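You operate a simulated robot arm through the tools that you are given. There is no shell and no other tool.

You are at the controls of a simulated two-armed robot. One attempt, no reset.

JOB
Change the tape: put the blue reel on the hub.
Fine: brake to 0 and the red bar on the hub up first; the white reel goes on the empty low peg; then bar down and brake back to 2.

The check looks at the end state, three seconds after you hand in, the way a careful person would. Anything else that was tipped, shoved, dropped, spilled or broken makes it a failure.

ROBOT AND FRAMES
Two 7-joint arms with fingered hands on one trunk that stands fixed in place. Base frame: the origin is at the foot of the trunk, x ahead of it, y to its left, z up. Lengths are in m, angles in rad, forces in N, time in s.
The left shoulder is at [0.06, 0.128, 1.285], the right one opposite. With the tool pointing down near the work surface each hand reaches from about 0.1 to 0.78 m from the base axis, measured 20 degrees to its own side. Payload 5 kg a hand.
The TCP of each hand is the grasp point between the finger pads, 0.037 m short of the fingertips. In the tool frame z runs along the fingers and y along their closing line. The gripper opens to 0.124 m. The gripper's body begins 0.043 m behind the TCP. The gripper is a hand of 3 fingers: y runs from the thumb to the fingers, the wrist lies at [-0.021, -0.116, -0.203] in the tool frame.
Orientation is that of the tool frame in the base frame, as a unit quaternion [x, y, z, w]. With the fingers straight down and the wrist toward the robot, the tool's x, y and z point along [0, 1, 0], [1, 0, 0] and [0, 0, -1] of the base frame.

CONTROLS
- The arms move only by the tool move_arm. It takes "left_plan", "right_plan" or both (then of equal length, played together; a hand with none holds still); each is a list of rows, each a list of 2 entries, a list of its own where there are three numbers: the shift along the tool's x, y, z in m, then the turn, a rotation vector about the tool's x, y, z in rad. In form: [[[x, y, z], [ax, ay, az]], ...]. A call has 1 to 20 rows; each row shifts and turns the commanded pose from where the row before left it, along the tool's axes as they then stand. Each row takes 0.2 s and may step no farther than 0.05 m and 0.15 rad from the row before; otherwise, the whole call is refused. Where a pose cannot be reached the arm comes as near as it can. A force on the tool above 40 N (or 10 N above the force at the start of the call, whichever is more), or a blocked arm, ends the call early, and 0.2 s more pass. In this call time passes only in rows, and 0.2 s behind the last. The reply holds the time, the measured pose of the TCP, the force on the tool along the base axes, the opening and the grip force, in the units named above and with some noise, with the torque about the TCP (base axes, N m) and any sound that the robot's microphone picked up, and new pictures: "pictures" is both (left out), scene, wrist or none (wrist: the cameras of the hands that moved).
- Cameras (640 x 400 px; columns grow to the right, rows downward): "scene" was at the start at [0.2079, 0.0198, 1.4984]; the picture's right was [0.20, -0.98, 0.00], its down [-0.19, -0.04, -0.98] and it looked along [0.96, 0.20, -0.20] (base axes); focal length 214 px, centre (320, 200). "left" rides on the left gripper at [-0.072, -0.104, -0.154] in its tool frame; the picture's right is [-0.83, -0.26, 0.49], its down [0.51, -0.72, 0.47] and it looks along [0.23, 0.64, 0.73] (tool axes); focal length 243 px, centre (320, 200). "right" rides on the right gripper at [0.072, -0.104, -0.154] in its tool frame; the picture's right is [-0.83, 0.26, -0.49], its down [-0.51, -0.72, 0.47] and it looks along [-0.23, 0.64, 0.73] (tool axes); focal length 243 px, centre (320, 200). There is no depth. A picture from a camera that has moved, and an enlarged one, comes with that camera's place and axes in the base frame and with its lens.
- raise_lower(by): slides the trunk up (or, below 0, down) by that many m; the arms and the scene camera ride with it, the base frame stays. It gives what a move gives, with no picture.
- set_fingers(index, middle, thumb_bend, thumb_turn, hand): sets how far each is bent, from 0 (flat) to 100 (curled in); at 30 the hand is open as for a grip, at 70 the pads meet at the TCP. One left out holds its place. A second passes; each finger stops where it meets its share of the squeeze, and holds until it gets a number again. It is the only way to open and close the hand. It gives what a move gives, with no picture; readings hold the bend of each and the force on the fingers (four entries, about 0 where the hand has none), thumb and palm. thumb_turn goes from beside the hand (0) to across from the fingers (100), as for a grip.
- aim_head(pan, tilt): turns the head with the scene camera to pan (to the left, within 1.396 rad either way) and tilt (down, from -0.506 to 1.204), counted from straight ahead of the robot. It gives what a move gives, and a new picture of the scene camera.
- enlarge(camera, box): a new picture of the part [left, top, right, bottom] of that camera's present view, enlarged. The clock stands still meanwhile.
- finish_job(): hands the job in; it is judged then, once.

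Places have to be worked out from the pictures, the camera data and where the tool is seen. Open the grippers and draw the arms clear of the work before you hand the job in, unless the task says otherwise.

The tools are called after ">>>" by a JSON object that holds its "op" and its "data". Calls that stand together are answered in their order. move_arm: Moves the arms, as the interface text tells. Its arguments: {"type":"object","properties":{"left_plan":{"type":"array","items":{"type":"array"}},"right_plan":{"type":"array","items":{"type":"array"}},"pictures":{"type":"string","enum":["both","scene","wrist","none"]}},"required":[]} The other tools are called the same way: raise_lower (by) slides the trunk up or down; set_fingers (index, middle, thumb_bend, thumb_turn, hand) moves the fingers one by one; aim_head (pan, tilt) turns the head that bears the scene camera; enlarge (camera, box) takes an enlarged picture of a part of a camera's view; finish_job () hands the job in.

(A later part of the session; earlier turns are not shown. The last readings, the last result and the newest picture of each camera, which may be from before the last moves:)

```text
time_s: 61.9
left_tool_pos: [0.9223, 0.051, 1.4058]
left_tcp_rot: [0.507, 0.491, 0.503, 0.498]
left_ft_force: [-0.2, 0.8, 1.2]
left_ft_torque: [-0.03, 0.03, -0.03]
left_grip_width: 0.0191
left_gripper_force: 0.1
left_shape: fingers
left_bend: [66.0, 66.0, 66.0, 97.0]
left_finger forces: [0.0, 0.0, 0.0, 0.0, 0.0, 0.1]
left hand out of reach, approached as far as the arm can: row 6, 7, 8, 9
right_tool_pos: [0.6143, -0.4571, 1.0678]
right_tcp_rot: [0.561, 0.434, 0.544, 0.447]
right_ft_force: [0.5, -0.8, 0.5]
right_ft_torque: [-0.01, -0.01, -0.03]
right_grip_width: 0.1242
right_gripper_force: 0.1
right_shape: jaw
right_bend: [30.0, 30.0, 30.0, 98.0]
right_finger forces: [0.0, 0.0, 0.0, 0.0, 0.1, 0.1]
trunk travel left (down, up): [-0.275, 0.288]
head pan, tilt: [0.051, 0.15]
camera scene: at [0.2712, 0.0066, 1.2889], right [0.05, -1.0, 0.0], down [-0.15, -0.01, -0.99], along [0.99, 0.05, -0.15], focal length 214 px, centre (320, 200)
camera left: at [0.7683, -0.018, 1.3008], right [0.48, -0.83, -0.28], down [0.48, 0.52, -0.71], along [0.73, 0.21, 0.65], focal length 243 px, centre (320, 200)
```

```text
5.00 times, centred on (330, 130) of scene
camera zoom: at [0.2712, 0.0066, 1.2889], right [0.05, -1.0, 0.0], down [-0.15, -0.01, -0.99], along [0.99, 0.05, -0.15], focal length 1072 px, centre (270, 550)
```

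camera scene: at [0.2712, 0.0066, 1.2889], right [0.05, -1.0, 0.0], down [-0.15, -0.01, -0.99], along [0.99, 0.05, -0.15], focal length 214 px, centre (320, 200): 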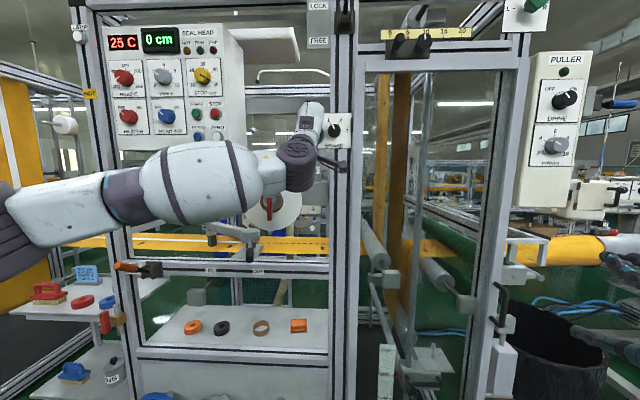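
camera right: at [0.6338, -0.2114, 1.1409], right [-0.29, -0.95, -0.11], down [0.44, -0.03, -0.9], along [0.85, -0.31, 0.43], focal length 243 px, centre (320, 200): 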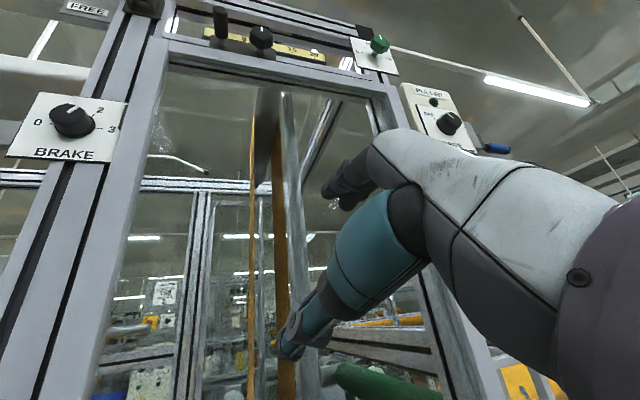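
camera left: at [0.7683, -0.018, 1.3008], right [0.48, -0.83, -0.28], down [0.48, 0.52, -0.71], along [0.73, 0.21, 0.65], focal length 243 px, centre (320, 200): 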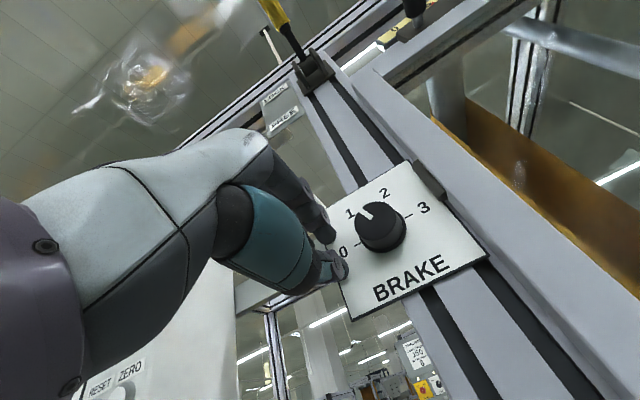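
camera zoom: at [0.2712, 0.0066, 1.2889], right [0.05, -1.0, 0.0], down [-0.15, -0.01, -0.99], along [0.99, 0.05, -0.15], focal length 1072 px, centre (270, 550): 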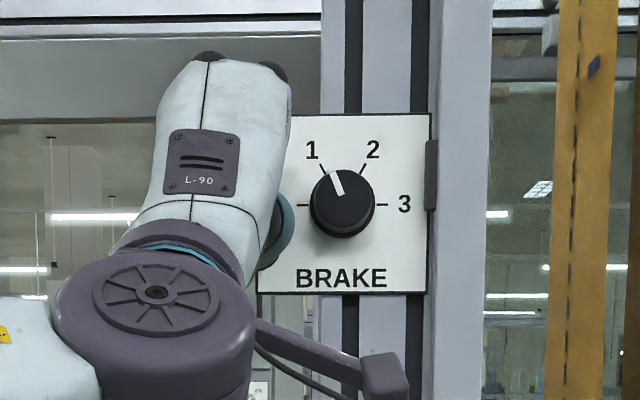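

The knob now points at 1. I back straight off, then roll the hand back to about 145° for the next grip.

>>> {"op": "move_arm", "data": {"left_plan": [[[0, 0, -0.03], [0, 0, 0]], [[0, 0, -0.03], [0, 0, 0]], [[0, 0, -0.01], [0, 0, 0.15]], [[0, 0, 0], [0, 0, 0.15]], [[0, 0, 0], [0, 0, 0.15]], [[0, 0, 0], [0, 0, 0.15]], [[0, 0, 0], [0, 0, 0.15]], [[0, 0, 0], [0, 0, 0.15]]], "pictures": "none"}}

>>> {"op": "raise_lower", "data": {"by": -0.09}}

```text
time_s: 63.7
left_tool_pos: [0.8502, 0.0518, 1.4063]
left_tcp_rot: [0.671, 0.22, 0.671, 0.228]
left_ft_force: [0.4, 0.5, -1.1]
left_ft_torque: [0.01, 0.02, -0.04]
left_grip_width: 0.0191
left_gripper_force: 0.1
left_shape: fingers
left_bend: [66.0, 66.0, 66.0, 97.0]
left_finger forces: [0.0, 0.0, 0.0, 0.1, 0.0, 0.0]
right_tool_pos: [0.6129, -0.4579, 1.0682]
right_tcp_rot: [0.563, 0.432, 0.544, 0.447]
right_ft_force: [-0.6, 0.3, -0.4]
right_ft_torque: [0.01, -0.01, 0.01]
right_grip_width: 0.1238
right_gripper_force: 0.1
right_shape: jaw
right_bend: [30.0, 30.0, 30.0, 98.0]
right_finger forces: [0.1, 0.1, 0.0, 0.1, 0.0, 0.0]
trunk travel left (down, up): [-0.275, 0.288]
head pan, tilt: [0.051, 0.15]
```

```text
time_s: 64.9
left_tool_pos: [0.8507, 0.0512, 1.3175]
left_tcp_rot: [0.67, 0.221, 0.671, 0.229]
left_ft_force: [0.5, -0.1, 0.0]
left_ft_torque: [-0.01, 0.0, 0.02]
left_grip_width: 0.0189
left_gripper_force: 0.0
left_shape: fingers
left_bend: [66.0, 66.0, 66.0, 97.0]
left_finger forces: [0.0, 0.1, 0.1, 0.0, 0.0, 0.0]
right_tool_pos: [0.6123, -0.4579, 0.9782]
right_tcp_rot: [0.562, 0.432, 0.545, 0.447]
right_ft_force: [-0.1, 0.7, 1.3]
right_ft_torque: [0.01, 0.01, 0.01]
right_grip_width: 0.1238
right_gripper_force: 0.2
right_shape: jaw
right_bend: [30.0, 30.0, 30.0, 98.0]
right_finger forces: [0.0, 0.1, 0.1, 0.1, 0.0, 0.0]
trunk travel left (down, up): [-0.185, 0.378]
head pan, tilt: [0.051, 0.15]
```

Roll-back was fully reachable. I bring the hand back in front of the knob at x≈0.866, z≈1.40, and open the fingers to 50; then I test the turning range in free air with the lower trunk.

>>> {"op": "move_arm", "data": {"left_plan": [[[0.011, 0.0313, 0.0053], [0, 0, 0]], [[0.011, 0.0313, 0.0053], [0, 0, 0]], [[0.011, 0.0313, 0.0053], [0, 0, 0]], [[0, 0, 0], [0, 0, 0.06]], [[0, 0, 0], [0, 0, 0.06]]], "pictures": "none"}}

>>> {"op": "set_fingers", "data": {"hand": "left", "index": 50, "middle": 50, "thumb_bend": 50}}

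>>> {"op": "move_arm", "data": {"left_plan": [[[0, 0, 0], [0, 0, -0.12]], [[0, 0, 0], [0, 0, -0.12]], [[0, 0, 0], [0, 0, -0.12]], [[0, 0, 0], [0, 0, -0.12]], [[0, 0, 0], [0, 0, -0.12]], [[0, 0, 0], [0, 0, -0.12]], [[0, 0, 0], [0, 0, -0.12]], [[0, 0, 0], [0, 0, -0.12]], [[0, 0, 0], [0, 0, -0.12]]], "pictures": "scene"}}

```text
time_s: 66.1
left_tool_pos: [0.8667, -0.0057, 1.3987]
left_tcp_rot: [0.683, 0.18, 0.683, 0.188]
left_ft_force: [-0.2, -0.9, 0.8]
left_ft_torque: [0.03, 0.03, 0.05]
left_grip_width: 0.019
left_gripper_force: 0.0
left_shape: fingers
left_bend: [66.0, 66.0, 66.0, 97.0]
left_finger forces: [0.0, 0.1, 0.1, 0.0, 0.0, 0.0]
right_tool_pos: [0.6132, -0.4579, 0.9773]
right_tcp_rot: [0.563, 0.433, 0.544, 0.447]
right_ft_force: [0.7, -0.4, -0.7]
right_ft_torque: [-0.02, 0.01, 0.0]
right_grip_width: 0.1239
right_gripper_force: 0.0
right_shape: jaw
right_bend: [30.0, 30.0, 30.0, 98.0]
right_finger forces: [0.0, 0.1, 0.0, 0.0, 0.0, 0.0]
trunk travel left (down, up): [-0.185, 0.378]
head pan, tilt: [0.051, 0.15]
```

```text
time_s: 67.1
left_tool_pos: [0.868, -0.0042, 1.3993]
left_tcp_rot: [0.683, 0.18, 0.683, 0.189]
left_ft_force: [-0.3, 0.3, 0.5]
left_ft_torque: [-0.02, -0.01, 0.0]
left_grip_width: 0.067
left_gripper_force: 0.1
left_shape: fingers
left_bend: [50.0, 50.0, 50.0, 97.0]
left_finger forces: [0.1, 0.0, 0.0, 0.1, 0.0, 0.0]
right_tool_pos: [0.6128, -0.458, 0.9768]
right_tcp_rot: [0.564, 0.432, 0.544, 0.447]
right_ft_force: [0.4, -0.1, -0.5]
right_ft_torque: [0.01, 0.02, 0.02]
right_grip_width: 0.1241
right_gripper_force: 0.0
right_shape: jaw
right_bend: [30.0, 30.0, 30.0, 98.0]
right_finger forces: [0.1, 0.0, 0.0, 0.0, 0.0, 0.1]
trunk travel left (down, up): [-0.185, 0.378]
head pan, tilt: [0.051, 0.15]
```

```text
time_s: 69.1
left_tool_pos: [0.8597, 0.0477, 1.4118]
left_tcp_rot: [0.491, 0.507, 0.488, 0.513]
left_ft_force: [-1.1, 0.2, -0.1]
left_ft_torque: [-0.02, 0.01, -0.05]
left_grip_width: 0.0675
left_gripper_force: 0.0
left_shape: fingers
left_bend: [50.0, 50.0, 50.0, 97.0]
left_finger forces: [0.0, 0.0, 0.0, 0.1, 0.0, 0.0]
left hand out of reach, approached as far as the arm can: row 7, 8, 9
right_tool_pos: [0.6129, -0.4561, 0.9773]
right_tcp_rot: [0.562, 0.433, 0.545, 0.447]
right_ft_force: [-0.1, 0.4, 0.7]
right_ft_torque: [0.01, 0.0, -0.07]
right_grip_width: 0.1239
right_gripper_force: 0.0
right_shape: jaw
right_bend: [30.0, 30.0, 30.0, 98.0]
right_finger forces: [0.1, 0.0, 0.0, 0.0, 0.1, 0.0]
trunk travel left (down, up): [-0.185, 0.378]
head pan, tilt: [0.051, 0.15]
camera scene: at [0.3009, 0.0078, 1.189], right [0.05, -1.0, 0.0], down [-0.15, -0.01, -0.99], along [0.99, 0.05, -0.15], focal length 214 px, centre (320, 200)
```

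scene: 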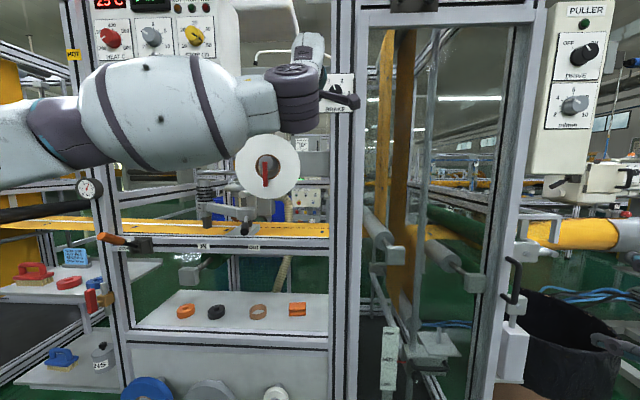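

About 41° of turn is reachable here (150°→108°). I roll back, realign in front of the knob, and go a bit further to 156° to gain range.

>>> {"op": "move_arm", "data": {"left_plan": [[[0, 0, 0], [0, 0, 0.15]], [[0, 0, 0], [0, 0, 0.15]], [[0, 0, 0], [0, 0, 0.15]], [[0, 0, 0], [0, 0, 0.15]], [[0, 0, 0], [0, 0, 0.15]], [[0, 0, 0], [0, 0, 0.15]], [[0, 0, 0], [0, 0, 0.15]], [[-0.012, 0.0225, 0.004], [0, 0, 0]], [[-0.012, 0.0225, 0.004], [0, 0, 0]], [[0, 0, 0], [0, 0, 0.07]], [[0, 0, 0], [0, 0, 0.07]]], "pictures": "wrist"}}

```text
time_s: 71.5
left_tool_pos: [0.8669, -0.0071, 1.4162]
left_tcp_rot: [0.691, 0.144, 0.692, 0.149]
left_ft_force: [0.2, -0.6, 0.3]
left_ft_torque: [0.01, -0.02, 0.03]
left_grip_width: 0.0674
left_gripper_force: 0.0
left_shape: fingers
left_bend: [50.0, 50.0, 50.0, 97.0]
left_finger forces: [0.0, 0.0, 0.0, 0.0, 0.0, 0.0]
right_tool_pos: [0.6145, -0.4586, 0.9758]
right_tcp_rot: [0.563, 0.433, 0.545, 0.446]
right_ft_force: [-0.3, -0.3, 0.4]
right_ft_torque: [0.01, -0.02, 0.02]
right_grip_width: 0.1238
right_gripper_force: 0.1
right_shape: jaw
right_bend: [30.0, 30.0, 30.0, 98.0]
right_finger forces: [0.1, 0.0, 0.0, 0.1, 0.1, 0.1]
trunk travel left (down, up): [-0.185, 0.378]
head pan, tilt: [0.051, 0.15]
camera left: at [0.7146, 0.0594, 1.308], right [0.49, -0.1, -0.86], down [0.48, 0.86, 0.17], along [0.73, -0.5, 0.47], focal length 243 px, centre (320, 200)
```

left: 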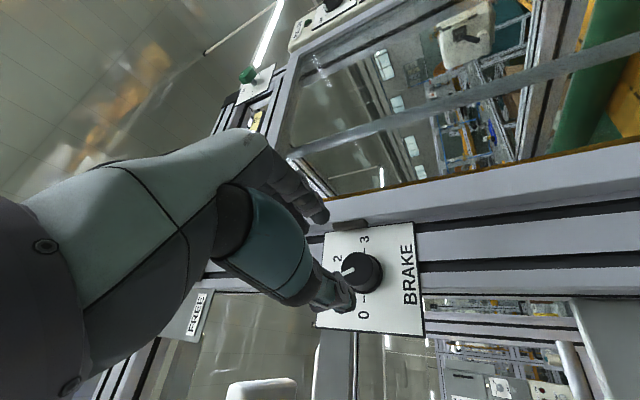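

Reached at 156°, offset slightly high. I correct and advance over the knob, then check.

>>> {"op": "move_arm", "data": {"left_plan": [[[-0.0065, -0.0047, 0.002], [0, 0, 0]], [[-0.0065, -0.0047, 0.014], [0, 0, 0]], [[0, 0, 0.015], [0, 0, 0]], [[0, 0, 0.015], [0, 0, 0]]], "pictures": "none"}}

>>> {"op": "enlarge", "data": {"camera": "left", "box": [220, 140, 460, 380]}}

```text
time_s: 72.5
left_tool_pos: [0.9164, -0.0016, 1.3992]
left_tcp_rot: [0.693, 0.143, 0.69, 0.151]
left_ft_force: [0.7, -0.6, -0.4]
left_ft_torque: [-0.02, 0.01, -0.01]
left_grip_width: 0.0673
left_gripper_force: 0.0
left_shape: fingers
left_bend: [50.0, 50.0, 50.0, 97.0]
left_finger forces: [0.1, 0.0, 0.0, 0.0, 0.0, 0.0]
right_tool_pos: [0.6151, -0.4568, 0.9762]
right_tcp_rot: [0.563, 0.434, 0.544, 0.446]
right_ft_force: [0.8, 0.0, 0.0]
right_ft_torque: [-0.01, -0.02, 0.0]
right_grip_width: 0.1241
right_gripper_force: 0.1
right_shape: jaw
right_bend: [30.0, 30.0, 30.0, 98.0]
right_finger forces: [0.0, 0.1, 0.0, 0.1, 0.1, 0.1]
trunk travel left (down, up): [-0.185, 0.378]
head pan, tilt: [0.051, 0.15]
```

```text
1.67 times, centred on (340, 260) of left
camera zoom: at [0.7639, 0.0644, 1.291], right [0.49, -0.1, -0.86], down [0.48, 0.86, 0.17], along [0.73, -0.5, 0.47], focal length 404 px, centre (287, 100)
```

zoom: 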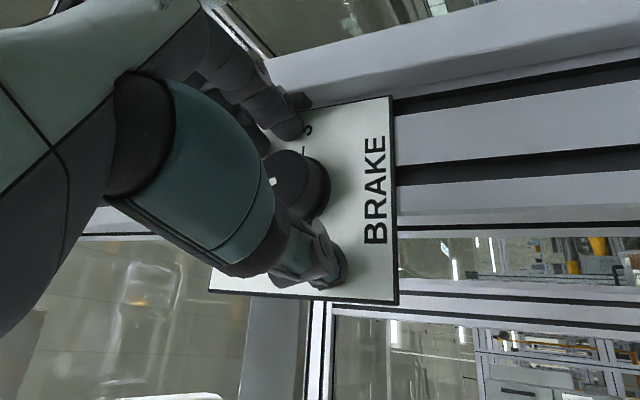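

Straddling the knob with no contact. I grip it and turn counter-clockwise by about 46°, watching for reach.

>>> {"op": "set_fingers", "data": {"hand": "left", "index": 68, "middle": 68, "thumb_bend": 68}}

>>> {"op": "move_arm", "data": {"left_plan": [[[0, 0, 0], [0, 0, -0.115]], [[0, 0, 0], [0, 0, -0.115]], [[0, 0, 0], [0, 0, -0.115]], [[0, 0, 0], [0, 0, -0.115]], [[0, 0, 0], [0, 0, -0.115]], [[0, 0, 0], [0, 0, -0.115]], [[0, 0, 0], [0, 0, -0.115]]], "pictures": "wrist"}}

```text
time_s: 73.5
left_tool_pos: [0.9124, -0.0028, 1.4008]
left_tcp_rot: [0.692, 0.142, 0.692, 0.15]
left_ft_force: [1.1, -3.0, 5.6]
left_ft_torque: [0.0, -0.16, -0.05]
left_grip_width: 0.0337
left_gripper_force: 10.2
left_shape: fingers
left_bend: [61.0, 66.0, 62.0, 97.0]
left_finger forces: [7.3, 4.8, 0.1, 0.0, 7.2, 0.0]
right_tool_pos: [0.6124, -0.4586, 0.9764]
right_tcp_rot: [0.563, 0.432, 0.545, 0.447]
right_ft_force: [-0.3, 0.3, 0.7]
right_ft_torque: [-0.02, 0.03, 0.0]
right_grip_width: 0.1241
right_gripper_force: 0.1
right_shape: jaw
right_bend: [30.0, 30.0, 30.0, 98.0]
right_finger forces: [0.2, 0.1, 0.1, 0.1, 0.1, 0.0]
trunk travel left (down, up): [-0.185, 0.378]
head pan, tilt: [0.051, 0.15]
```

```text
time_s: 75.1
left_tool_pos: [0.9225, 0.0375, 1.401]
left_tcp_rot: [0.579, 0.406, 0.576, 0.409]
left_ft_force: [0.3, 1.4, 0.4]
left_ft_torque: [0.03, 0.01, -0.1]
left_grip_width: 0.013
left_gripper_force: 0.1
left_shape: fingers
left_bend: [68.0, 68.0, 68.0, 97.0]
left_finger forces: [0.1, 0.1, 0.0, 0.0, 0.0, 0.0]
left hand out of reach, approached as far as the arm can: row 6, 7
right_tool_pos: [0.6139, -0.4557, 0.9788]
right_tcp_rot: [0.562, 0.435, 0.544, 0.447]
right_ft_force: [0.9, 1.1, 0.3]
right_ft_torque: [0.02, 0.02, -0.08]
right_grip_width: 0.1241
right_gripper_force: 0.2
right_shape: jaw
right_bend: [30.0, 30.0, 30.0, 98.0]
right_finger forces: [0.0, 0.1, 0.0, 0.0, 0.0, 0.0]
trunk travel left (down, up): [-0.185, 0.378]
head pan, tilt: [0.051, 0.15]
camera left: at [0.7691, 0.004, 1.279], right [0.49, -0.7, -0.52], down [0.48, 0.72, -0.51], along [0.73, 0.0, 0.68], focal length 243 px, centre (320, 200)
```

left: 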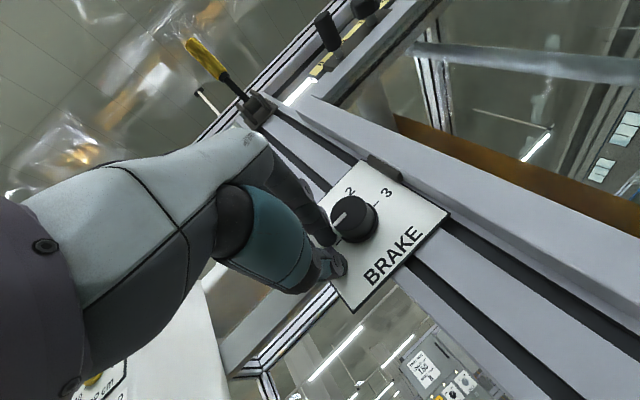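

>>> {"op": "enlarge", "data": {"camera": "left", "box": [310, 140, 450, 320]}}

>>> {"op": "enlarge", "data": {"camera": "scene", "box": [290, 50, 390, 130]}}

```text
2.22 times, centred on (380, 230) of left
camera zoom: at [0.7691, 0.004, 1.279], right [0.49, -0.7, -0.52], down [0.48, 0.72, -0.51], along [0.73, 0.0, 0.68], focal length 539 px, centre (187, 133)
```

zoom: 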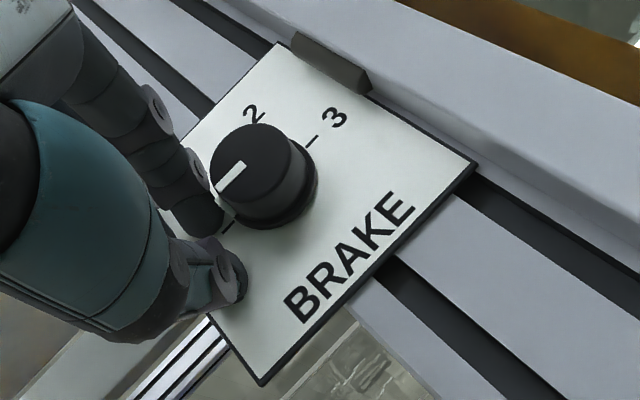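

```text
5.00 times, centred on (340, 90) of scene
camera zoom: at [0.3022, 0.0088, 1.1885], right [0.05, -1.0, 0.0], down [-0.15, -0.01, -0.99], along [0.99, 0.05, -0.15], focal length 1072 px, centre (220, 750)
```

zoom: 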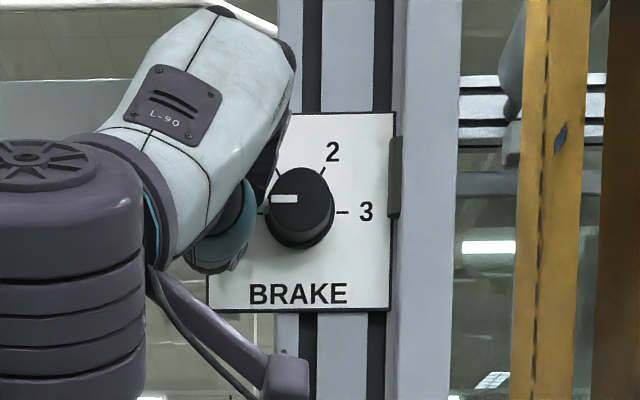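

The pointer is now at 0. I back the hand straight off to verify and then look at the red bar.

>>> {"op": "move_arm", "data": {"left_plan": [[[0, 0, -0.035], [0, 0, 0]], [[0, 0, -0.035], [0, 0, 0]], [[0, 0, -0.035], [0, 0, 0]]], "pictures": "wrist"}}

>>> {"op": "enlarge", "data": {"camera": "scene", "box": [290, 50, 390, 130]}}

>>> {"op": "enlarge", "data": {"camera": "scene", "box": [220, 120, 310, 220]}}

```text
time_s: 75.9
left_tool_pos: [0.8116, 0.033, 1.4026]
left_tcp_rot: [0.579, 0.403, 0.578, 0.41]
left_ft_force: [-1.0, -0.5, 0.3]
left_ft_torque: [0.0, 0.02, -0.01]
left_grip_width: 0.0129
left_gripper_force: 0.0
left_shape: fingers
left_bend: [68.0, 68.0, 68.0, 97.0]
left_finger forces: [0.1, 0.0, 0.0, 0.0, 0.1, 0.1]
right_tool_pos: [0.6118, -0.4583, 0.9792]
right_tcp_rot: [0.563, 0.431, 0.544, 0.448]
right_ft_force: [0.1, 0.2, 0.6]
right_ft_torque: [-0.03, 0.02, -0.01]
right_grip_width: 0.1239
right_gripper_force: 0.1
right_shape: jaw
right_bend: [30.0, 30.0, 30.0, 98.0]
right_finger forces: [0.0, 0.0, 0.1, 0.0, 0.0, 0.0]
trunk travel left (down, up): [-0.185, 0.378]
head pan, tilt: [0.051, 0.15]
camera left: at [0.6587, 0.0005, 1.2813], right [0.49, -0.7, -0.53], down [0.48, 0.72, -0.5], along [0.73, -0.01, 0.69], focal length 243 px, centre (320, 200)
```

left: 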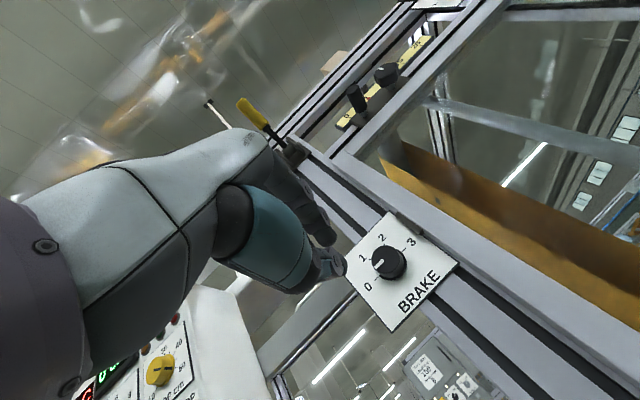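

```text
5.00 times, centred on (340, 90) of scene
camera zoom: at [0.2993, 0.0056, 1.1895], right [0.05, -1.0, 0.0], down [-0.15, -0.01, -0.99], along [0.99, 0.05, -0.15], focal length 1072 px, centre (220, 750)
```

zoom: 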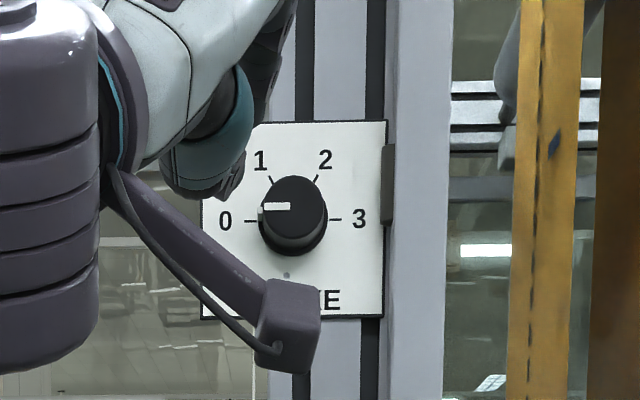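

```text
4.00 times, centred on (265, 170) of scene
camera zoom: at [0.2993, 0.0056, 1.1895], right [0.05, -1.0, 0.0], down [-0.15, -0.01, -0.99], along [0.99, 0.05, -0.15], focal length 858 px, centre (540, 320)
```

zoom: 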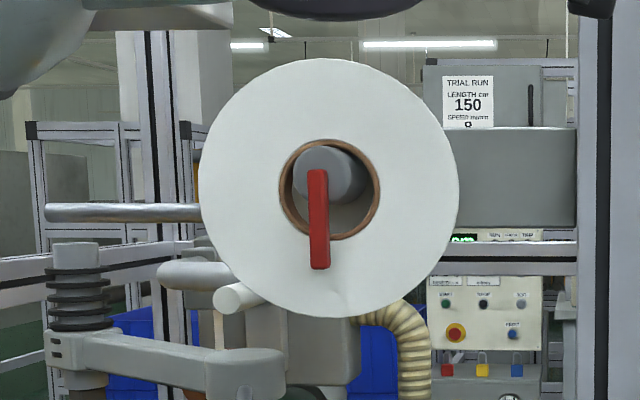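

Brake reads 0. The bar hangs in front of the core (core front face near x≈0.887, hub centre near (0.862, 0.178, 1.20)). I move the left hand back and over to a stand-off in front of the hub at about (0.76, 0.19, 1.22) for a close look.

>>> {"op": "move_arm", "data": {"left_plan": [[[0, 0, -0.05], [0, 0, 0]], [[0.0173, -0.0445, 0], [0, 0, 0]], [[0.0173, -0.0445, 0], [0, 0, 0]], [[0.0173, -0.0445, 0], [0, 0, 0]], [[0.0173, -0.0445, 0], [0, 0, 0]], [[0.0173, -0.0445, 0], [0, 0, 0]], [[0, 0, 0], [0, 0, 0.14]], [[0, 0, 0], [0, 0, 0.14]], [[0, 0, 0], [0, 0, 0.14]], [[0, 0, 0], [0, 0, 0.14]], [[0, 0, 0], [0, 0, 0.14]]], "pictures": "both"}}

```text
time_s: 78.3
left_tool_pos: [0.765, 0.1882, 1.2219]
left_tcp_rot: [0.683, 0.179, 0.683, 0.186]
left_ft_force: [-0.5, -0.1, 0.3]
left_ft_torque: [0.0, 0.02, 0.04]
left_grip_width: 0.0125
left_gripper_force: 0.0
left_shape: fingers
left_bend: [68.0, 68.0, 68.0, 97.0]
left_finger forces: [0.1, 0.1, 0.0, 0.0, 0.0, 0.0]
right_tool_pos: [0.6142, -0.4587, 0.9766]
right_tcp_rot: [0.563, 0.433, 0.545, 0.447]
right_ft_force: [0.2, -0.7, -0.2]
right_ft_torque: [0.02, -0.02, -0.02]
right_grip_width: 0.1239
right_gripper_force: 0.1
right_shape: jaw
right_bend: [30.0, 30.0, 30.0, 98.0]
right_finger forces: [0.0, 0.1, 0.1, 0.1, 0.1, 0.1]
trunk travel left (down, up): [-0.185, 0.378]
head pan, tilt: [0.051, 0.15]
camera scene: at [0.301, 0.0051, 1.189], right [0.05, -1.0, 0.0], down [-0.15, -0.01, -0.99], along [0.99, 0.05, -0.15], focal length 214 px, centre (320, 200)
camera left: at [0.6138, 0.2445, 1.1092], right [0.49, -0.19, -0.85], down [0.48, 0.87, 0.08], along [0.73, -0.45, 0.52], focal length 243 px, centre (320, 200)
```

scene: 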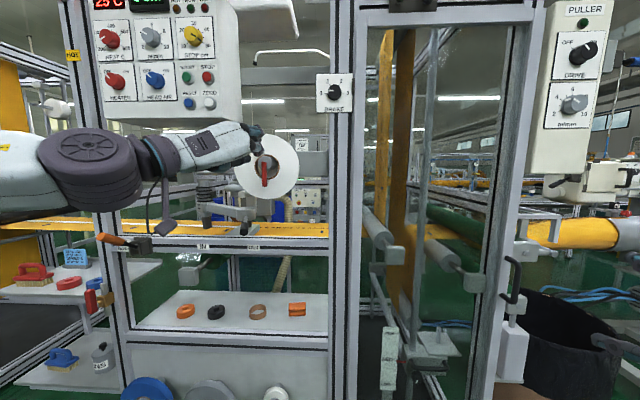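
left: 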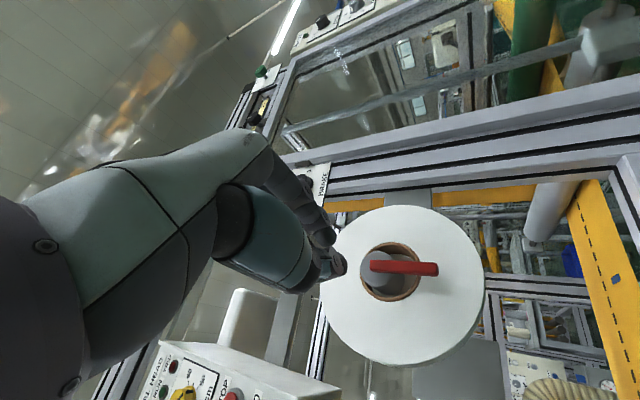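

>>> {"op": "enlarge", "data": {"camera": "left", "box": [340, 220, 460, 320]}}

>>> {"op": "enlarge", "data": {"camera": "scene", "box": [230, 130, 310, 210]}}

```text
4.00 times, centred on (400, 270) of left
camera zoom: at [0.6138, 0.2445, 1.1092], right [0.49, -0.19, -0.85], down [0.48, 0.87, 0.08], along [0.73, -0.45, 0.52], focal length 970 px, centre (0, -80)
```

zoom: 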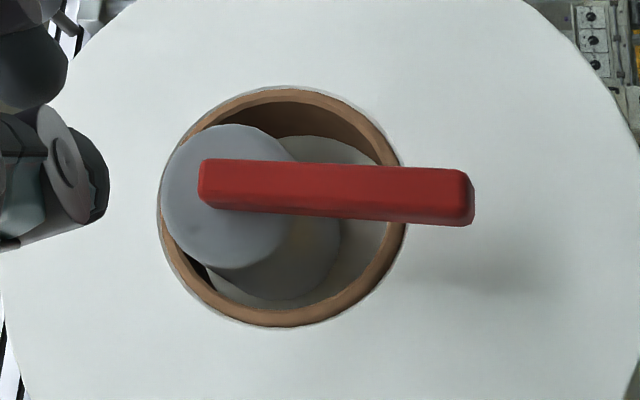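

```text
5.00 times, centred on (270, 170) of scene
camera zoom: at [0.301, 0.0051, 1.189], right [0.05, -1.0, 0.0], down [-0.15, -0.01, -0.99], along [0.99, 0.05, -0.15], focal length 1072 px, centre (570, 350)
```

zoom: 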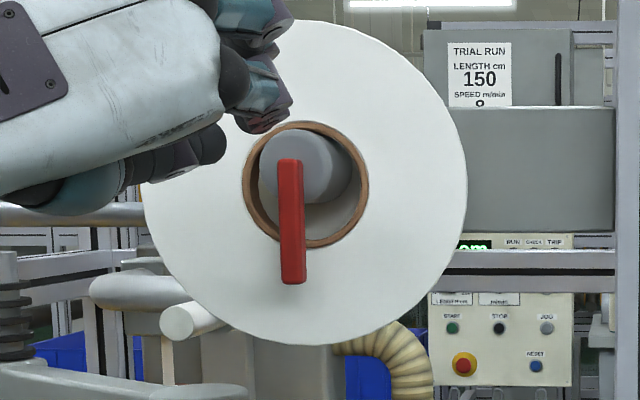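

Bar confirmed: y≈0.179, from z≈1.202 down to 1.138, at x≈0.856; reel front near x≈0.885, hub centre z≈1.197. I open the fingers to 50 and roll further toward 170° so the pinch on the bar's sides is close to horizontal.

>>> {"op": "set_fingers", "data": {"hand": "left", "index": 52, "middle": 52, "thumb_bend": 52}}

>>> {"op": "move_arm", "data": {"left_plan": [[[0, 0, 0], [0, 0, 0.09]], [[0, 0, 0], [0, 0, 0.09]], [[0, 0, 0], [0, 0, 0.09]], [[0, 0, 0], [0, 0, 0.09]]], "pictures": "none"}}

```text
time_s: 79.3
left_tool_pos: [0.766, 0.1901, 1.2232]
left_tcp_rot: [0.684, 0.178, 0.682, 0.187]
left_ft_force: [0.1, -0.3, 1.1]
left_ft_torque: [0.02, -0.01, 0.03]
left_grip_width: 0.0607
left_gripper_force: 0.1
left_shape: fingers
left_bend: [52.0, 52.0, 52.0, 97.0]
left_finger forces: [0.1, 0.0, 0.0, 0.0, 0.1, 0.0]
right_tool_pos: [0.6138, -0.4581, 0.9771]
right_tcp_rot: [0.562, 0.434, 0.544, 0.447]
right_ft_force: [-0.7, 0.1, -0.2]
right_ft_torque: [0.0, 0.01, 0.02]
right_grip_width: 0.1241
right_gripper_force: 0.0
right_shape: jaw
right_bend: [30.0, 30.0, 30.0, 98.0]
right_finger forces: [0.0, 0.0, 0.1, 0.0, 0.0, 0.1]
trunk travel left (down, up): [-0.185, 0.378]
head pan, tilt: [0.051, 0.15]
```

```text
time_s: 80.3
left_tool_pos: [0.7666, 0.1878, 1.2233]
left_tcp_rot: [0.704, 0.054, 0.706, 0.061]
left_ft_force: [-0.9, 0.3, 0.0]
left_ft_torque: [-0.04, 0.0, -0.02]
left_grip_width: 0.061
left_gripper_force: 0.1
left_shape: fingers
left_bend: [52.0, 52.0, 52.0, 97.0]
left_finger forces: [0.1, 0.0, 0.1, 0.0, 0.0, 0.0]
right_tool_pos: [0.6135, -0.4582, 0.9762]
right_tcp_rot: [0.563, 0.433, 0.545, 0.446]
right_ft_force: [-1.8, -0.2, -0.1]
right_ft_torque: [-0.01, 0.0, 0.01]
right_grip_width: 0.124
right_gripper_force: 0.1
right_shape: jaw
right_bend: [30.0, 30.0, 30.0, 98.0]
right_finger forces: [0.0, 0.0, 0.1, 0.0, 0.1, 0.1]
trunk travel left (down, up): [-0.185, 0.378]
head pan, tilt: [0.051, 0.15]
```

Roll 171° reached. I lower to the bar's lower part height (z≈1.152) and advance so the fingers straddle the bar, stopping short of the reel face.

>>> {"op": "move_arm", "data": {"left_plan": [[[-0.0358, -0.0013, 0], [0, 0, 0]], [[-0.0358, -0.0013, 0], [0, 0, 0]], [[0, 0, 0.024], [0, 0, 0]], [[0, 0, 0.024], [0, 0, 0]], [[0, 0, 0.022], [0, 0, 0]]], "pictures": "both"}}

>>> {"op": "enlarge", "data": {"camera": "left", "box": [240, 140, 440, 340]}}

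>>> {"op": "enlarge", "data": {"camera": "scene", "box": [220, 130, 310, 220]}}

```text
time_s: 81.5
left_tool_pos: [0.8371, 0.1777, 1.1516]
left_tcp_rot: [0.704, 0.054, 0.705, 0.061]
left_ft_force: [-0.3, 0.0, 0.1]
left_ft_torque: [0.0, -0.01, -0.04]
left_grip_width: 0.0612
left_gripper_force: 0.1
left_shape: fingers
left_bend: [52.0, 52.0, 52.0, 97.0]
left_finger forces: [0.1, 0.1, 0.0, 0.1, 0.0, 0.0]
right_tool_pos: [0.6144, -0.4579, 0.9767]
right_tcp_rot: [0.564, 0.432, 0.544, 0.447]
right_ft_force: [0.7, 0.7, 0.5]
right_ft_torque: [-0.01, -0.02, 0.02]
right_grip_width: 0.1241
right_gripper_force: 0.1
right_shape: jaw
right_bend: [30.0, 30.0, 30.0, 98.0]
right_finger forces: [0.0, 0.0, 0.0, 0.0, 0.1, 0.0]
trunk travel left (down, up): [-0.185, 0.378]
head pan, tilt: [0.051, 0.15]
camera scene: at [0.302, 0.0055, 1.1886], right [0.05, -1.0, 0.0], down [-0.15, -0.01, -0.99], along [0.99, 0.05, -0.15], focal length 214 px, centre (320, 200)
camera left: at [0.6845, 0.2702, 1.0643], right [0.49, 0.12, -0.86], down [0.48, 0.79, 0.38], along [0.73, -0.6, 0.33], focal length 243 px, centre (320, 200)
```

scene: 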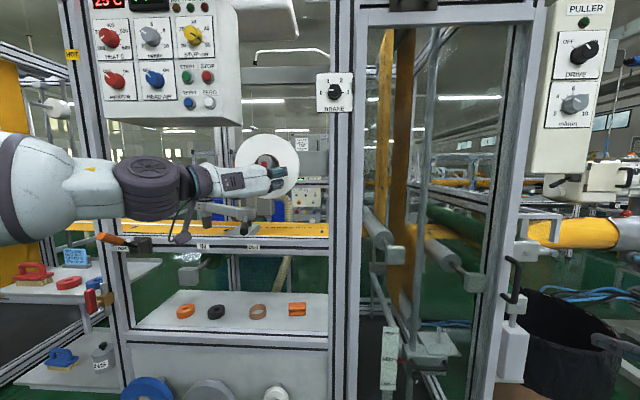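
left: 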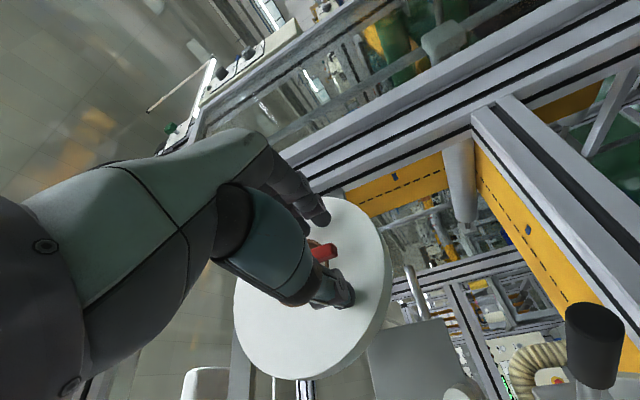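

```text
2.00 times, centred on (340, 240) of left
camera zoom: at [0.6845, 0.2702, 1.0643], right [0.49, 0.12, -0.86], down [0.48, 0.79, 0.38], along [0.73, -0.6, 0.33], focal length 485 px, centre (280, 120)
```

zoom: 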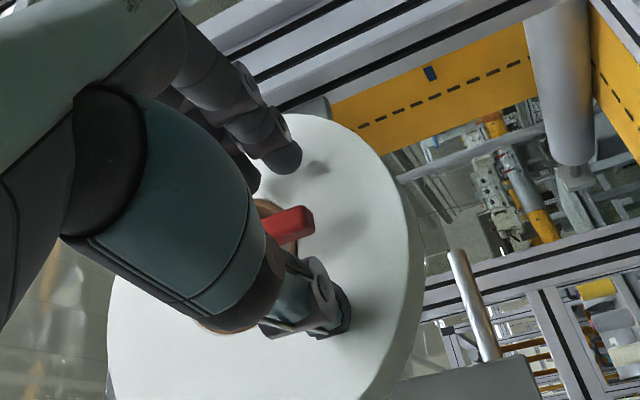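

```text
4.44 times, centred on (265, 175) of scene
camera zoom: at [0.302, 0.0055, 1.1886], right [0.05, -1.0, 0.0], down [-0.15, -0.01, -0.99], along [0.99, 0.05, -0.15], focal length 953 px, centre (564, 311)
```

zoom: 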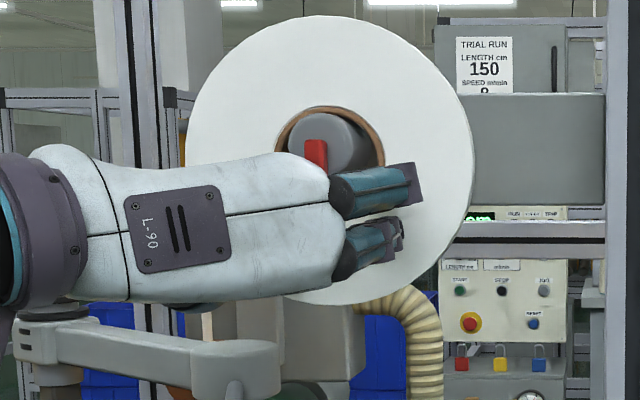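

The bar's lower end sits between the fingers and the thumb, no contact yet. I close onto it.

>>> {"op": "set_fingers", "data": {"hand": "left", "index": 72, "middle": 72, "thumb_bend": 72}}

>>> {"op": "enlarge", "data": {"camera": "left", "box": [240, 140, 440, 340]}}

```text
time_s: 82.5
left_tool_pos: [0.8362, 0.1782, 1.1528]
left_tcp_rot: [0.704, 0.054, 0.706, 0.061]
left_ft_force: [1.7, -2.8, 3.2]
left_ft_torque: [0.17, -0.04, -0.02]
left_grip_width: 0.0128
left_gripper_force: 10.3
left_shape: fingers
left_bend: [71.0, 67.0, 67.0, 98.0]
left_finger forces: [4.5, 7.1, 0.0, 0.0, 9.0, 0.0]
right_tool_pos: [0.6141, -0.4578, 0.9767]
right_tcp_rot: [0.563, 0.433, 0.544, 0.447]
right_ft_force: [0.1, 0.5, -0.2]
right_ft_torque: [0.01, 0.0, -0.01]
right_grip_width: 0.1241
right_gripper_force: 0.1
right_shape: jaw
right_bend: [30.0, 30.0, 30.0, 98.0]
right_finger forces: [0.1, 0.0, 0.0, 0.0, 0.0, 0.0]
trunk travel left (down, up): [-0.185, 0.378]
head pan, tilt: [0.051, 0.15]
```

```text
2.00 times, centred on (340, 240) of left
camera zoom: at [0.6837, 0.2698, 1.0653], right [0.5, 0.12, -0.86], down [0.48, 0.79, 0.38], along [0.72, -0.6, 0.33], focal length 485 px, centre (280, 120)
```

zoom: 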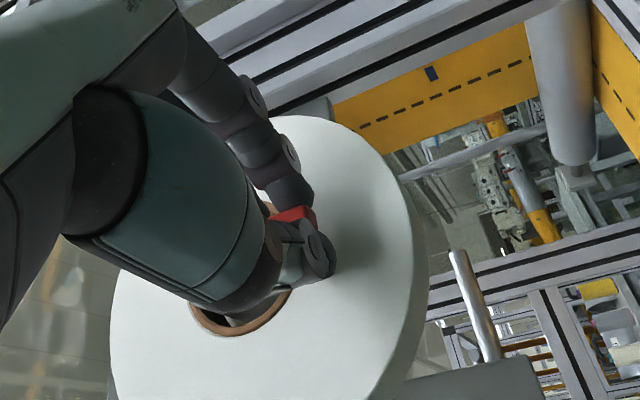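

Pinched at 0.0128 width. I pull gently outward along a small arc to test whether the bar hinges away from the reel.

>>> {"op": "move_arm", "data": {"left_plan": [[[0.0009, 0.0001, -0.0087], [0, 0, 0]], [[0.0026, 0.0004, -0.0084], [0, 0, 0]]], "pictures": "none"}}

>>> {"op": "enlarge", "data": {"camera": "left", "box": [240, 140, 440, 340]}}

>>> {"op": "enlarge", "data": {"camera": "scene", "box": [220, 130, 310, 220]}}

```text
time_s: 83.1
left_tool_pos: [0.821, 0.1778, 1.1554]
left_tcp_rot: [0.704, 0.054, 0.705, 0.061]
left_ft_force: [3.3, -5.1, 0.9]
left_ft_torque: [0.18, 0.15, -0.08]
left_grip_width: 0.0129
left_gripper_force: 10.2
left_shape: fingers
left_bend: [71.0, 66.0, 68.0, 98.0]
left_finger forces: [5.5, 7.3, 0.1, 0.0, 8.0, 0.0]
right_tool_pos: [0.6132, -0.4591, 0.9772]
right_tcp_rot: [0.564, 0.432, 0.544, 0.447]
right_ft_force: [0.3, 0.1, 0.1]
right_ft_torque: [-0.01, -0.01, 0.03]
right_grip_width: 0.124
right_gripper_force: 0.1
right_shape: jaw
right_bend: [30.0, 30.0, 30.0, 98.0]
right_finger forces: [0.1, 0.0, 0.0, 0.0, 0.0, 0.1]
trunk travel left (down, up): [-0.185, 0.378]
head pan, tilt: [0.051, 0.15]
```

```text
2.00 times, centred on (340, 240) of left
camera zoom: at [0.668, 0.2705, 1.0675], right [0.5, 0.12, -0.86], down [0.48, 0.79, 0.38], along [0.72, -0.6, 0.33], focal length 485 px, centre (280, 120)
```

zoom: 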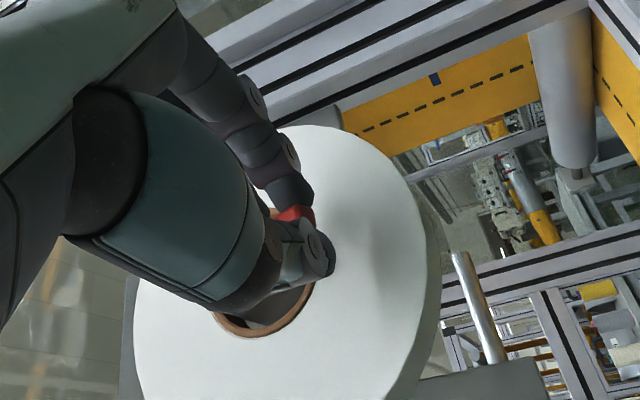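

```text
4.44 times, centred on (265, 175) of scene
camera zoom: at [0.3018, 0.0048, 1.1887], right [0.05, -1.0, 0.0], down [-0.15, -0.01, -0.99], along [0.99, 0.05, -0.15], focal length 953 px, centre (564, 311)
```

zoom: 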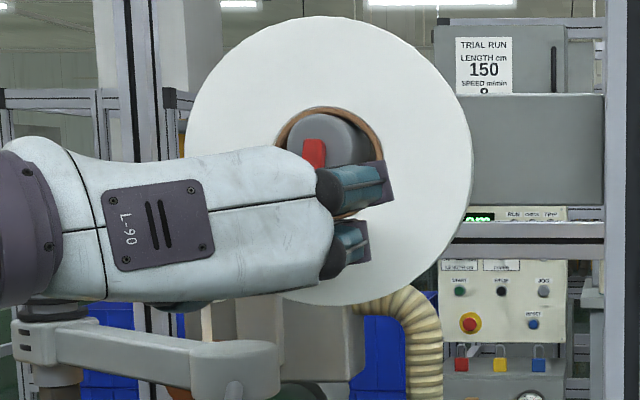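

The bar swings out with the fingers at low force, so it hinges about the horizontal axis. I continue along the arc to raise it to horizontal, watching the force.

>>> {"op": "move_arm", "data": {"left_plan": [[[0.0038, 0.0006, -0.0079], [0, 0, 0]], [[0.0052, 0.0008, -0.007], [0, 0, 0]], [[0.0065, 0.001, -0.0058], [0, 0, 0]], [[0.0075, 0.0012, -0.0044], [0, 0, 0]]], "pictures": "none"}}

>>> {"op": "enlarge", "data": {"camera": "left", "box": [240, 140, 440, 340]}}

>>> {"op": "enlarge", "data": {"camera": "scene", "box": [220, 130, 310, 220]}}

```text
time_s: 84.1
left_tool_pos: [0.7927, 0.1795, 1.1805]
left_tcp_rot: [0.704, 0.055, 0.705, 0.061]
left_ft_force: [-6.6, -0.4, -4.5]
left_ft_torque: [0.01, 0.22, -0.03]
left_grip_width: 0.0126
left_gripper_force: 7.9
left_shape: fingers
left_bend: [71.0, 72.0, 69.0, 97.0]
left_finger forces: [8.4, 0.1, 0.0, 0.0, 7.5, 0.1]
right_tool_pos: [0.6134, -0.4574, 0.9776]
right_tcp_rot: [0.562, 0.433, 0.544, 0.448]
right_ft_force: [0.5, -0.4, 0.0]
right_ft_torque: [-0.05, 0.03, 0.0]
right_grip_width: 0.1238
right_gripper_force: 0.0
right_shape: jaw
right_bend: [30.0, 30.0, 30.0, 98.0]
right_finger forces: [0.0, 0.0, 0.0, 0.0, 0.0, 0.1]
trunk travel left (down, up): [-0.185, 0.378]
head pan, tilt: [0.051, 0.15]
```

```text
2.00 times, centred on (340, 240) of left
camera zoom: at [0.6406, 0.2721, 1.0923], right [0.5, 0.12, -0.86], down [0.48, 0.79, 0.38], along [0.72, -0.6, 0.34], focal length 485 px, centre (280, 120)
```

zoom: 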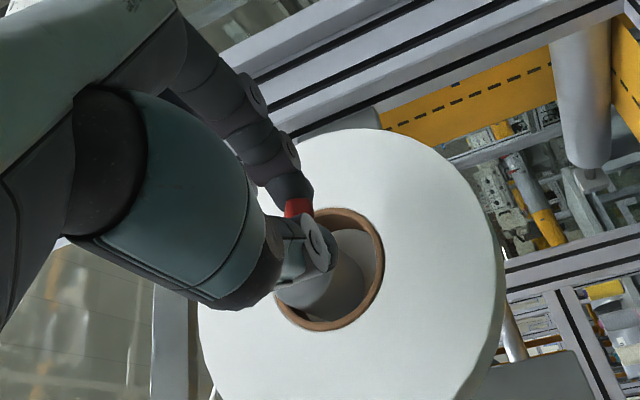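

```text
4.44 times, centred on (265, 175) of scene
camera zoom: at [0.3006, 0.0054, 1.1891], right [0.05, -1.0, 0.0], down [-0.15, -0.01, -0.99], along [0.99, 0.05, -0.15], focal length 953 px, centre (564, 311)
```

zoom: 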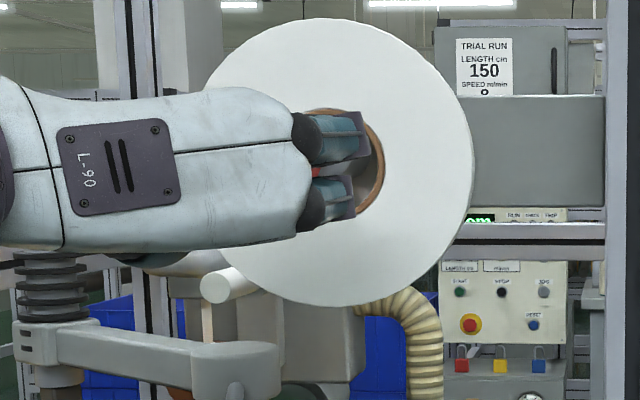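

The bar follows and is about 65° up. I continue the last part of the arc, easing slightly outward.

>>> {"op": "move_arm", "data": {"left_plan": [[[0.0078, 0.0013, -0.0045], [0, 0, 0]], [[0.0082, 0.0014, -0.0025], [0, 0, 0]]], "pictures": "none"}}

>>> {"op": "enlarge", "data": {"camera": "left", "box": [240, 140, 440, 340]}}

>>> {"op": "enlarge", "data": {"camera": "scene", "box": [220, 130, 310, 220]}}

```text
time_s: 84.7
left_tool_pos: [0.7864, 0.1806, 1.1957]
left_tcp_rot: [0.704, 0.055, 0.706, 0.061]
left_ft_force: [-3.4, -1.8, -1.1]
left_ft_torque: [-0.01, 0.12, -0.01]
left_grip_width: 0.0127
left_gripper_force: 7.4
left_shape: fingers
left_bend: [71.0, 72.0, 69.0, 97.0]
left_finger forces: [8.2, 0.0, 0.1, 0.0, 6.9, 0.0]
right_tool_pos: [0.614, -0.4584, 0.9777]
right_tcp_rot: [0.563, 0.432, 0.544, 0.448]
right_ft_force: [-0.1, 0.4, 0.1]
right_ft_torque: [0.03, 0.02, -0.02]
right_grip_width: 0.1244
right_gripper_force: 0.1
right_shape: jaw
right_bend: [30.0, 30.0, 30.0, 98.0]
right_finger forces: [0.0, 0.0, 0.1, 0.1, 0.0, 0.0]
trunk travel left (down, up): [-0.185, 0.378]
head pan, tilt: [0.051, 0.15]
```

```text
2.00 times, centred on (340, 240) of left
camera zoom: at [0.6344, 0.2723, 1.108], right [0.5, 0.12, -0.86], down [0.48, 0.79, 0.39], along [0.72, -0.6, 0.34], focal length 485 px, centre (280, 120)
```

zoom: 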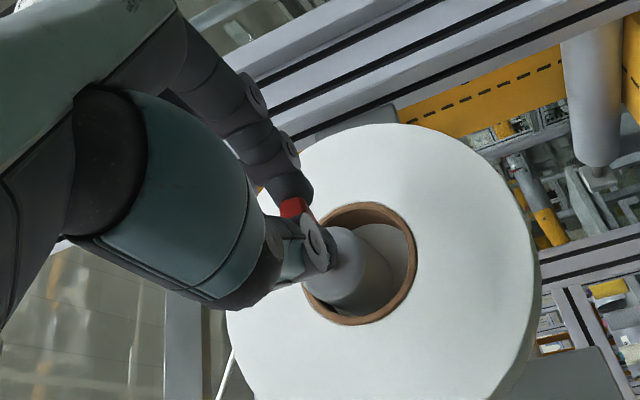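

```text
4.44 times, centred on (265, 175) of scene
camera zoom: at [0.301, 0.0054, 1.189], right [0.05, -1.0, 0.0], down [-0.15, -0.01, -0.99], along [0.99, 0.05, -0.15], focal length 953 px, centre (564, 311)
```

zoom: 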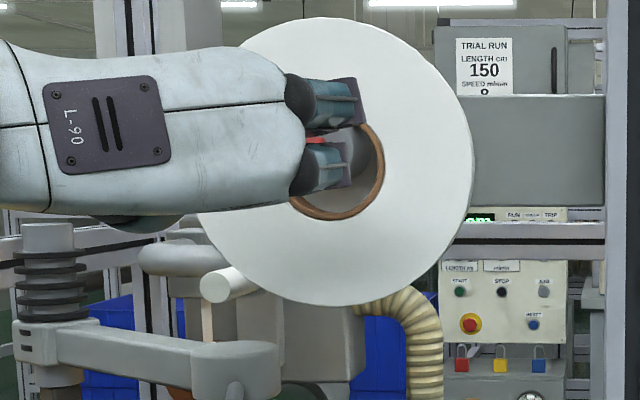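

The bar looks about horizontal now. I nudge it slightly further up to feel for an end stop.

>>> {"op": "move_arm", "data": {"left_plan": [[[0.006, 0.001, 0], [0, 0, 0]], [[0.006, 0.001, 0.001], [0, 0, 0]]], "pictures": "none"}}

>>> {"op": "enlarge", "data": {"camera": "left", "box": [240, 140, 440, 340]}}

```text
time_s: 85.3
left_tool_pos: [0.7868, 0.1801, 1.2068]
left_tcp_rot: [0.704, 0.054, 0.706, 0.062]
left_ft_force: [-9.2, 1.0, -2.8]
left_ft_torque: [0.02, 0.18, 0.01]
left_grip_width: 0.0128
left_gripper_force: 8.4
left_shape: fingers
left_bend: [71.0, 72.0, 69.0, 97.0]
left_finger forces: [8.3, 0.0, 0.0, 0.0, 8.6, 0.0]
right_tool_pos: [0.6134, -0.4579, 0.9776]
right_tcp_rot: [0.562, 0.433, 0.544, 0.447]
right_ft_force: [-0.4, -0.1, -0.5]
right_ft_torque: [0.01, -0.01, -0.01]
right_grip_width: 0.1241
right_gripper_force: 0.0
right_shape: jaw
right_bend: [30.0, 30.0, 30.0, 98.0]
right_finger forces: [0.1, 0.1, 0.0, 0.0, 0.0, 0.0]
trunk travel left (down, up): [-0.185, 0.378]
head pan, tilt: [0.051, 0.15]
```

```text
2.00 times, centred on (340, 240) of left
camera zoom: at [0.6351, 0.2721, 1.1199], right [0.5, 0.12, -0.86], down [0.48, 0.79, 0.38], along [0.72, -0.6, 0.34], focal length 485 px, centre (280, 120)
```

zoom: 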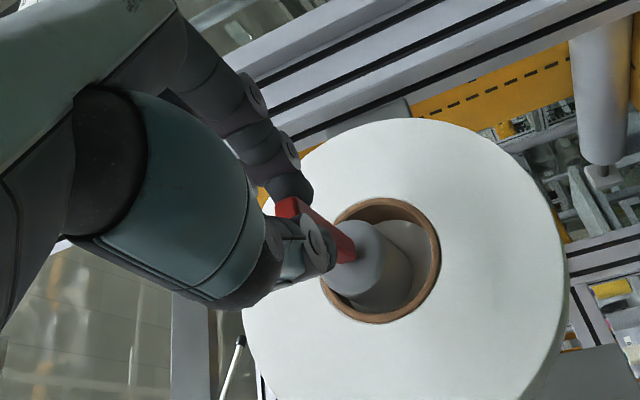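

The bar is past horizontal with small forces. I release it and back away to see whether it stays up.

>>> {"op": "set_fingers", "data": {"hand": "left", "index": 52, "middle": 52, "thumb_bend": 52}}

>>> {"op": "enlarge", "data": {"camera": "left", "box": [240, 140, 440, 340]}}

>>> {"op": "enlarge", "data": {"camera": "scene", "box": [220, 130, 310, 220]}}

```text
time_s: 86.3
left_tool_pos: [0.7884, 0.18, 1.2072]
left_tcp_rot: [0.704, 0.053, 0.706, 0.061]
left_ft_force: [-0.1, 0.9, 0.0]
left_ft_torque: [0.0, -0.02, 0.0]
left_grip_width: 0.0611
left_gripper_force: 0.0
left_shape: fingers
left_bend: [52.0, 52.0, 52.0, 97.0]
left_finger forces: [0.0, 0.0, 0.0, 0.0, 0.0, 0.0]
right_tool_pos: [0.6137, -0.4585, 0.9763]
right_tcp_rot: [0.563, 0.433, 0.544, 0.447]
right_ft_force: [-0.3, 0.1, 0.7]
right_ft_torque: [-0.01, 0.01, -0.01]
right_grip_width: 0.1241
right_gripper_force: 0.1
right_shape: jaw
right_bend: [30.0, 30.0, 30.0, 98.0]
right_finger forces: [0.0, 0.1, 0.0, 0.0, 0.0, 0.0]
trunk travel left (down, up): [-0.185, 0.378]
head pan, tilt: [0.051, 0.15]
```

```text
2.00 times, centred on (340, 240) of left
camera zoom: at [0.6362, 0.2721, 1.1196], right [0.5, 0.12, -0.86], down [0.48, 0.79, 0.38], along [0.72, -0.6, 0.33], focal length 485 px, centre (280, 120)
```

zoom: 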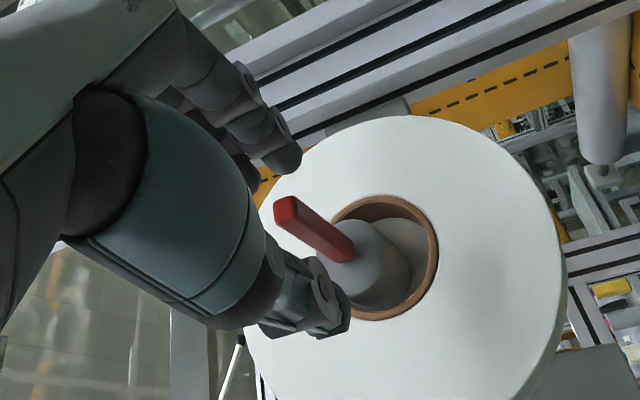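

```text
4.44 times, centred on (265, 175) of scene
camera zoom: at [0.3014, 0.0055, 1.1889], right [0.05, -1.0, 0.0], down [-0.15, -0.01, -0.99], along [0.99, 0.05, -0.15], focal length 953 px, centre (564, 311)
```

zoom: 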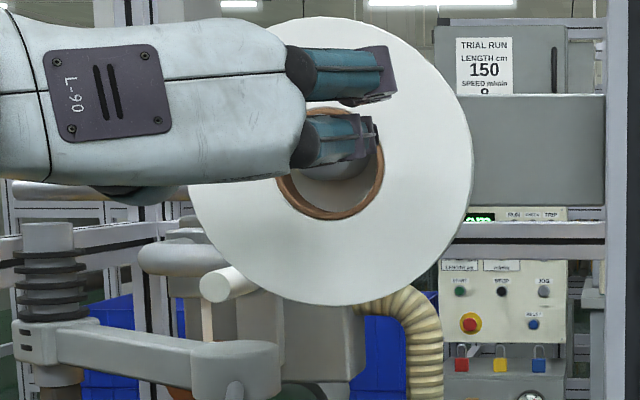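

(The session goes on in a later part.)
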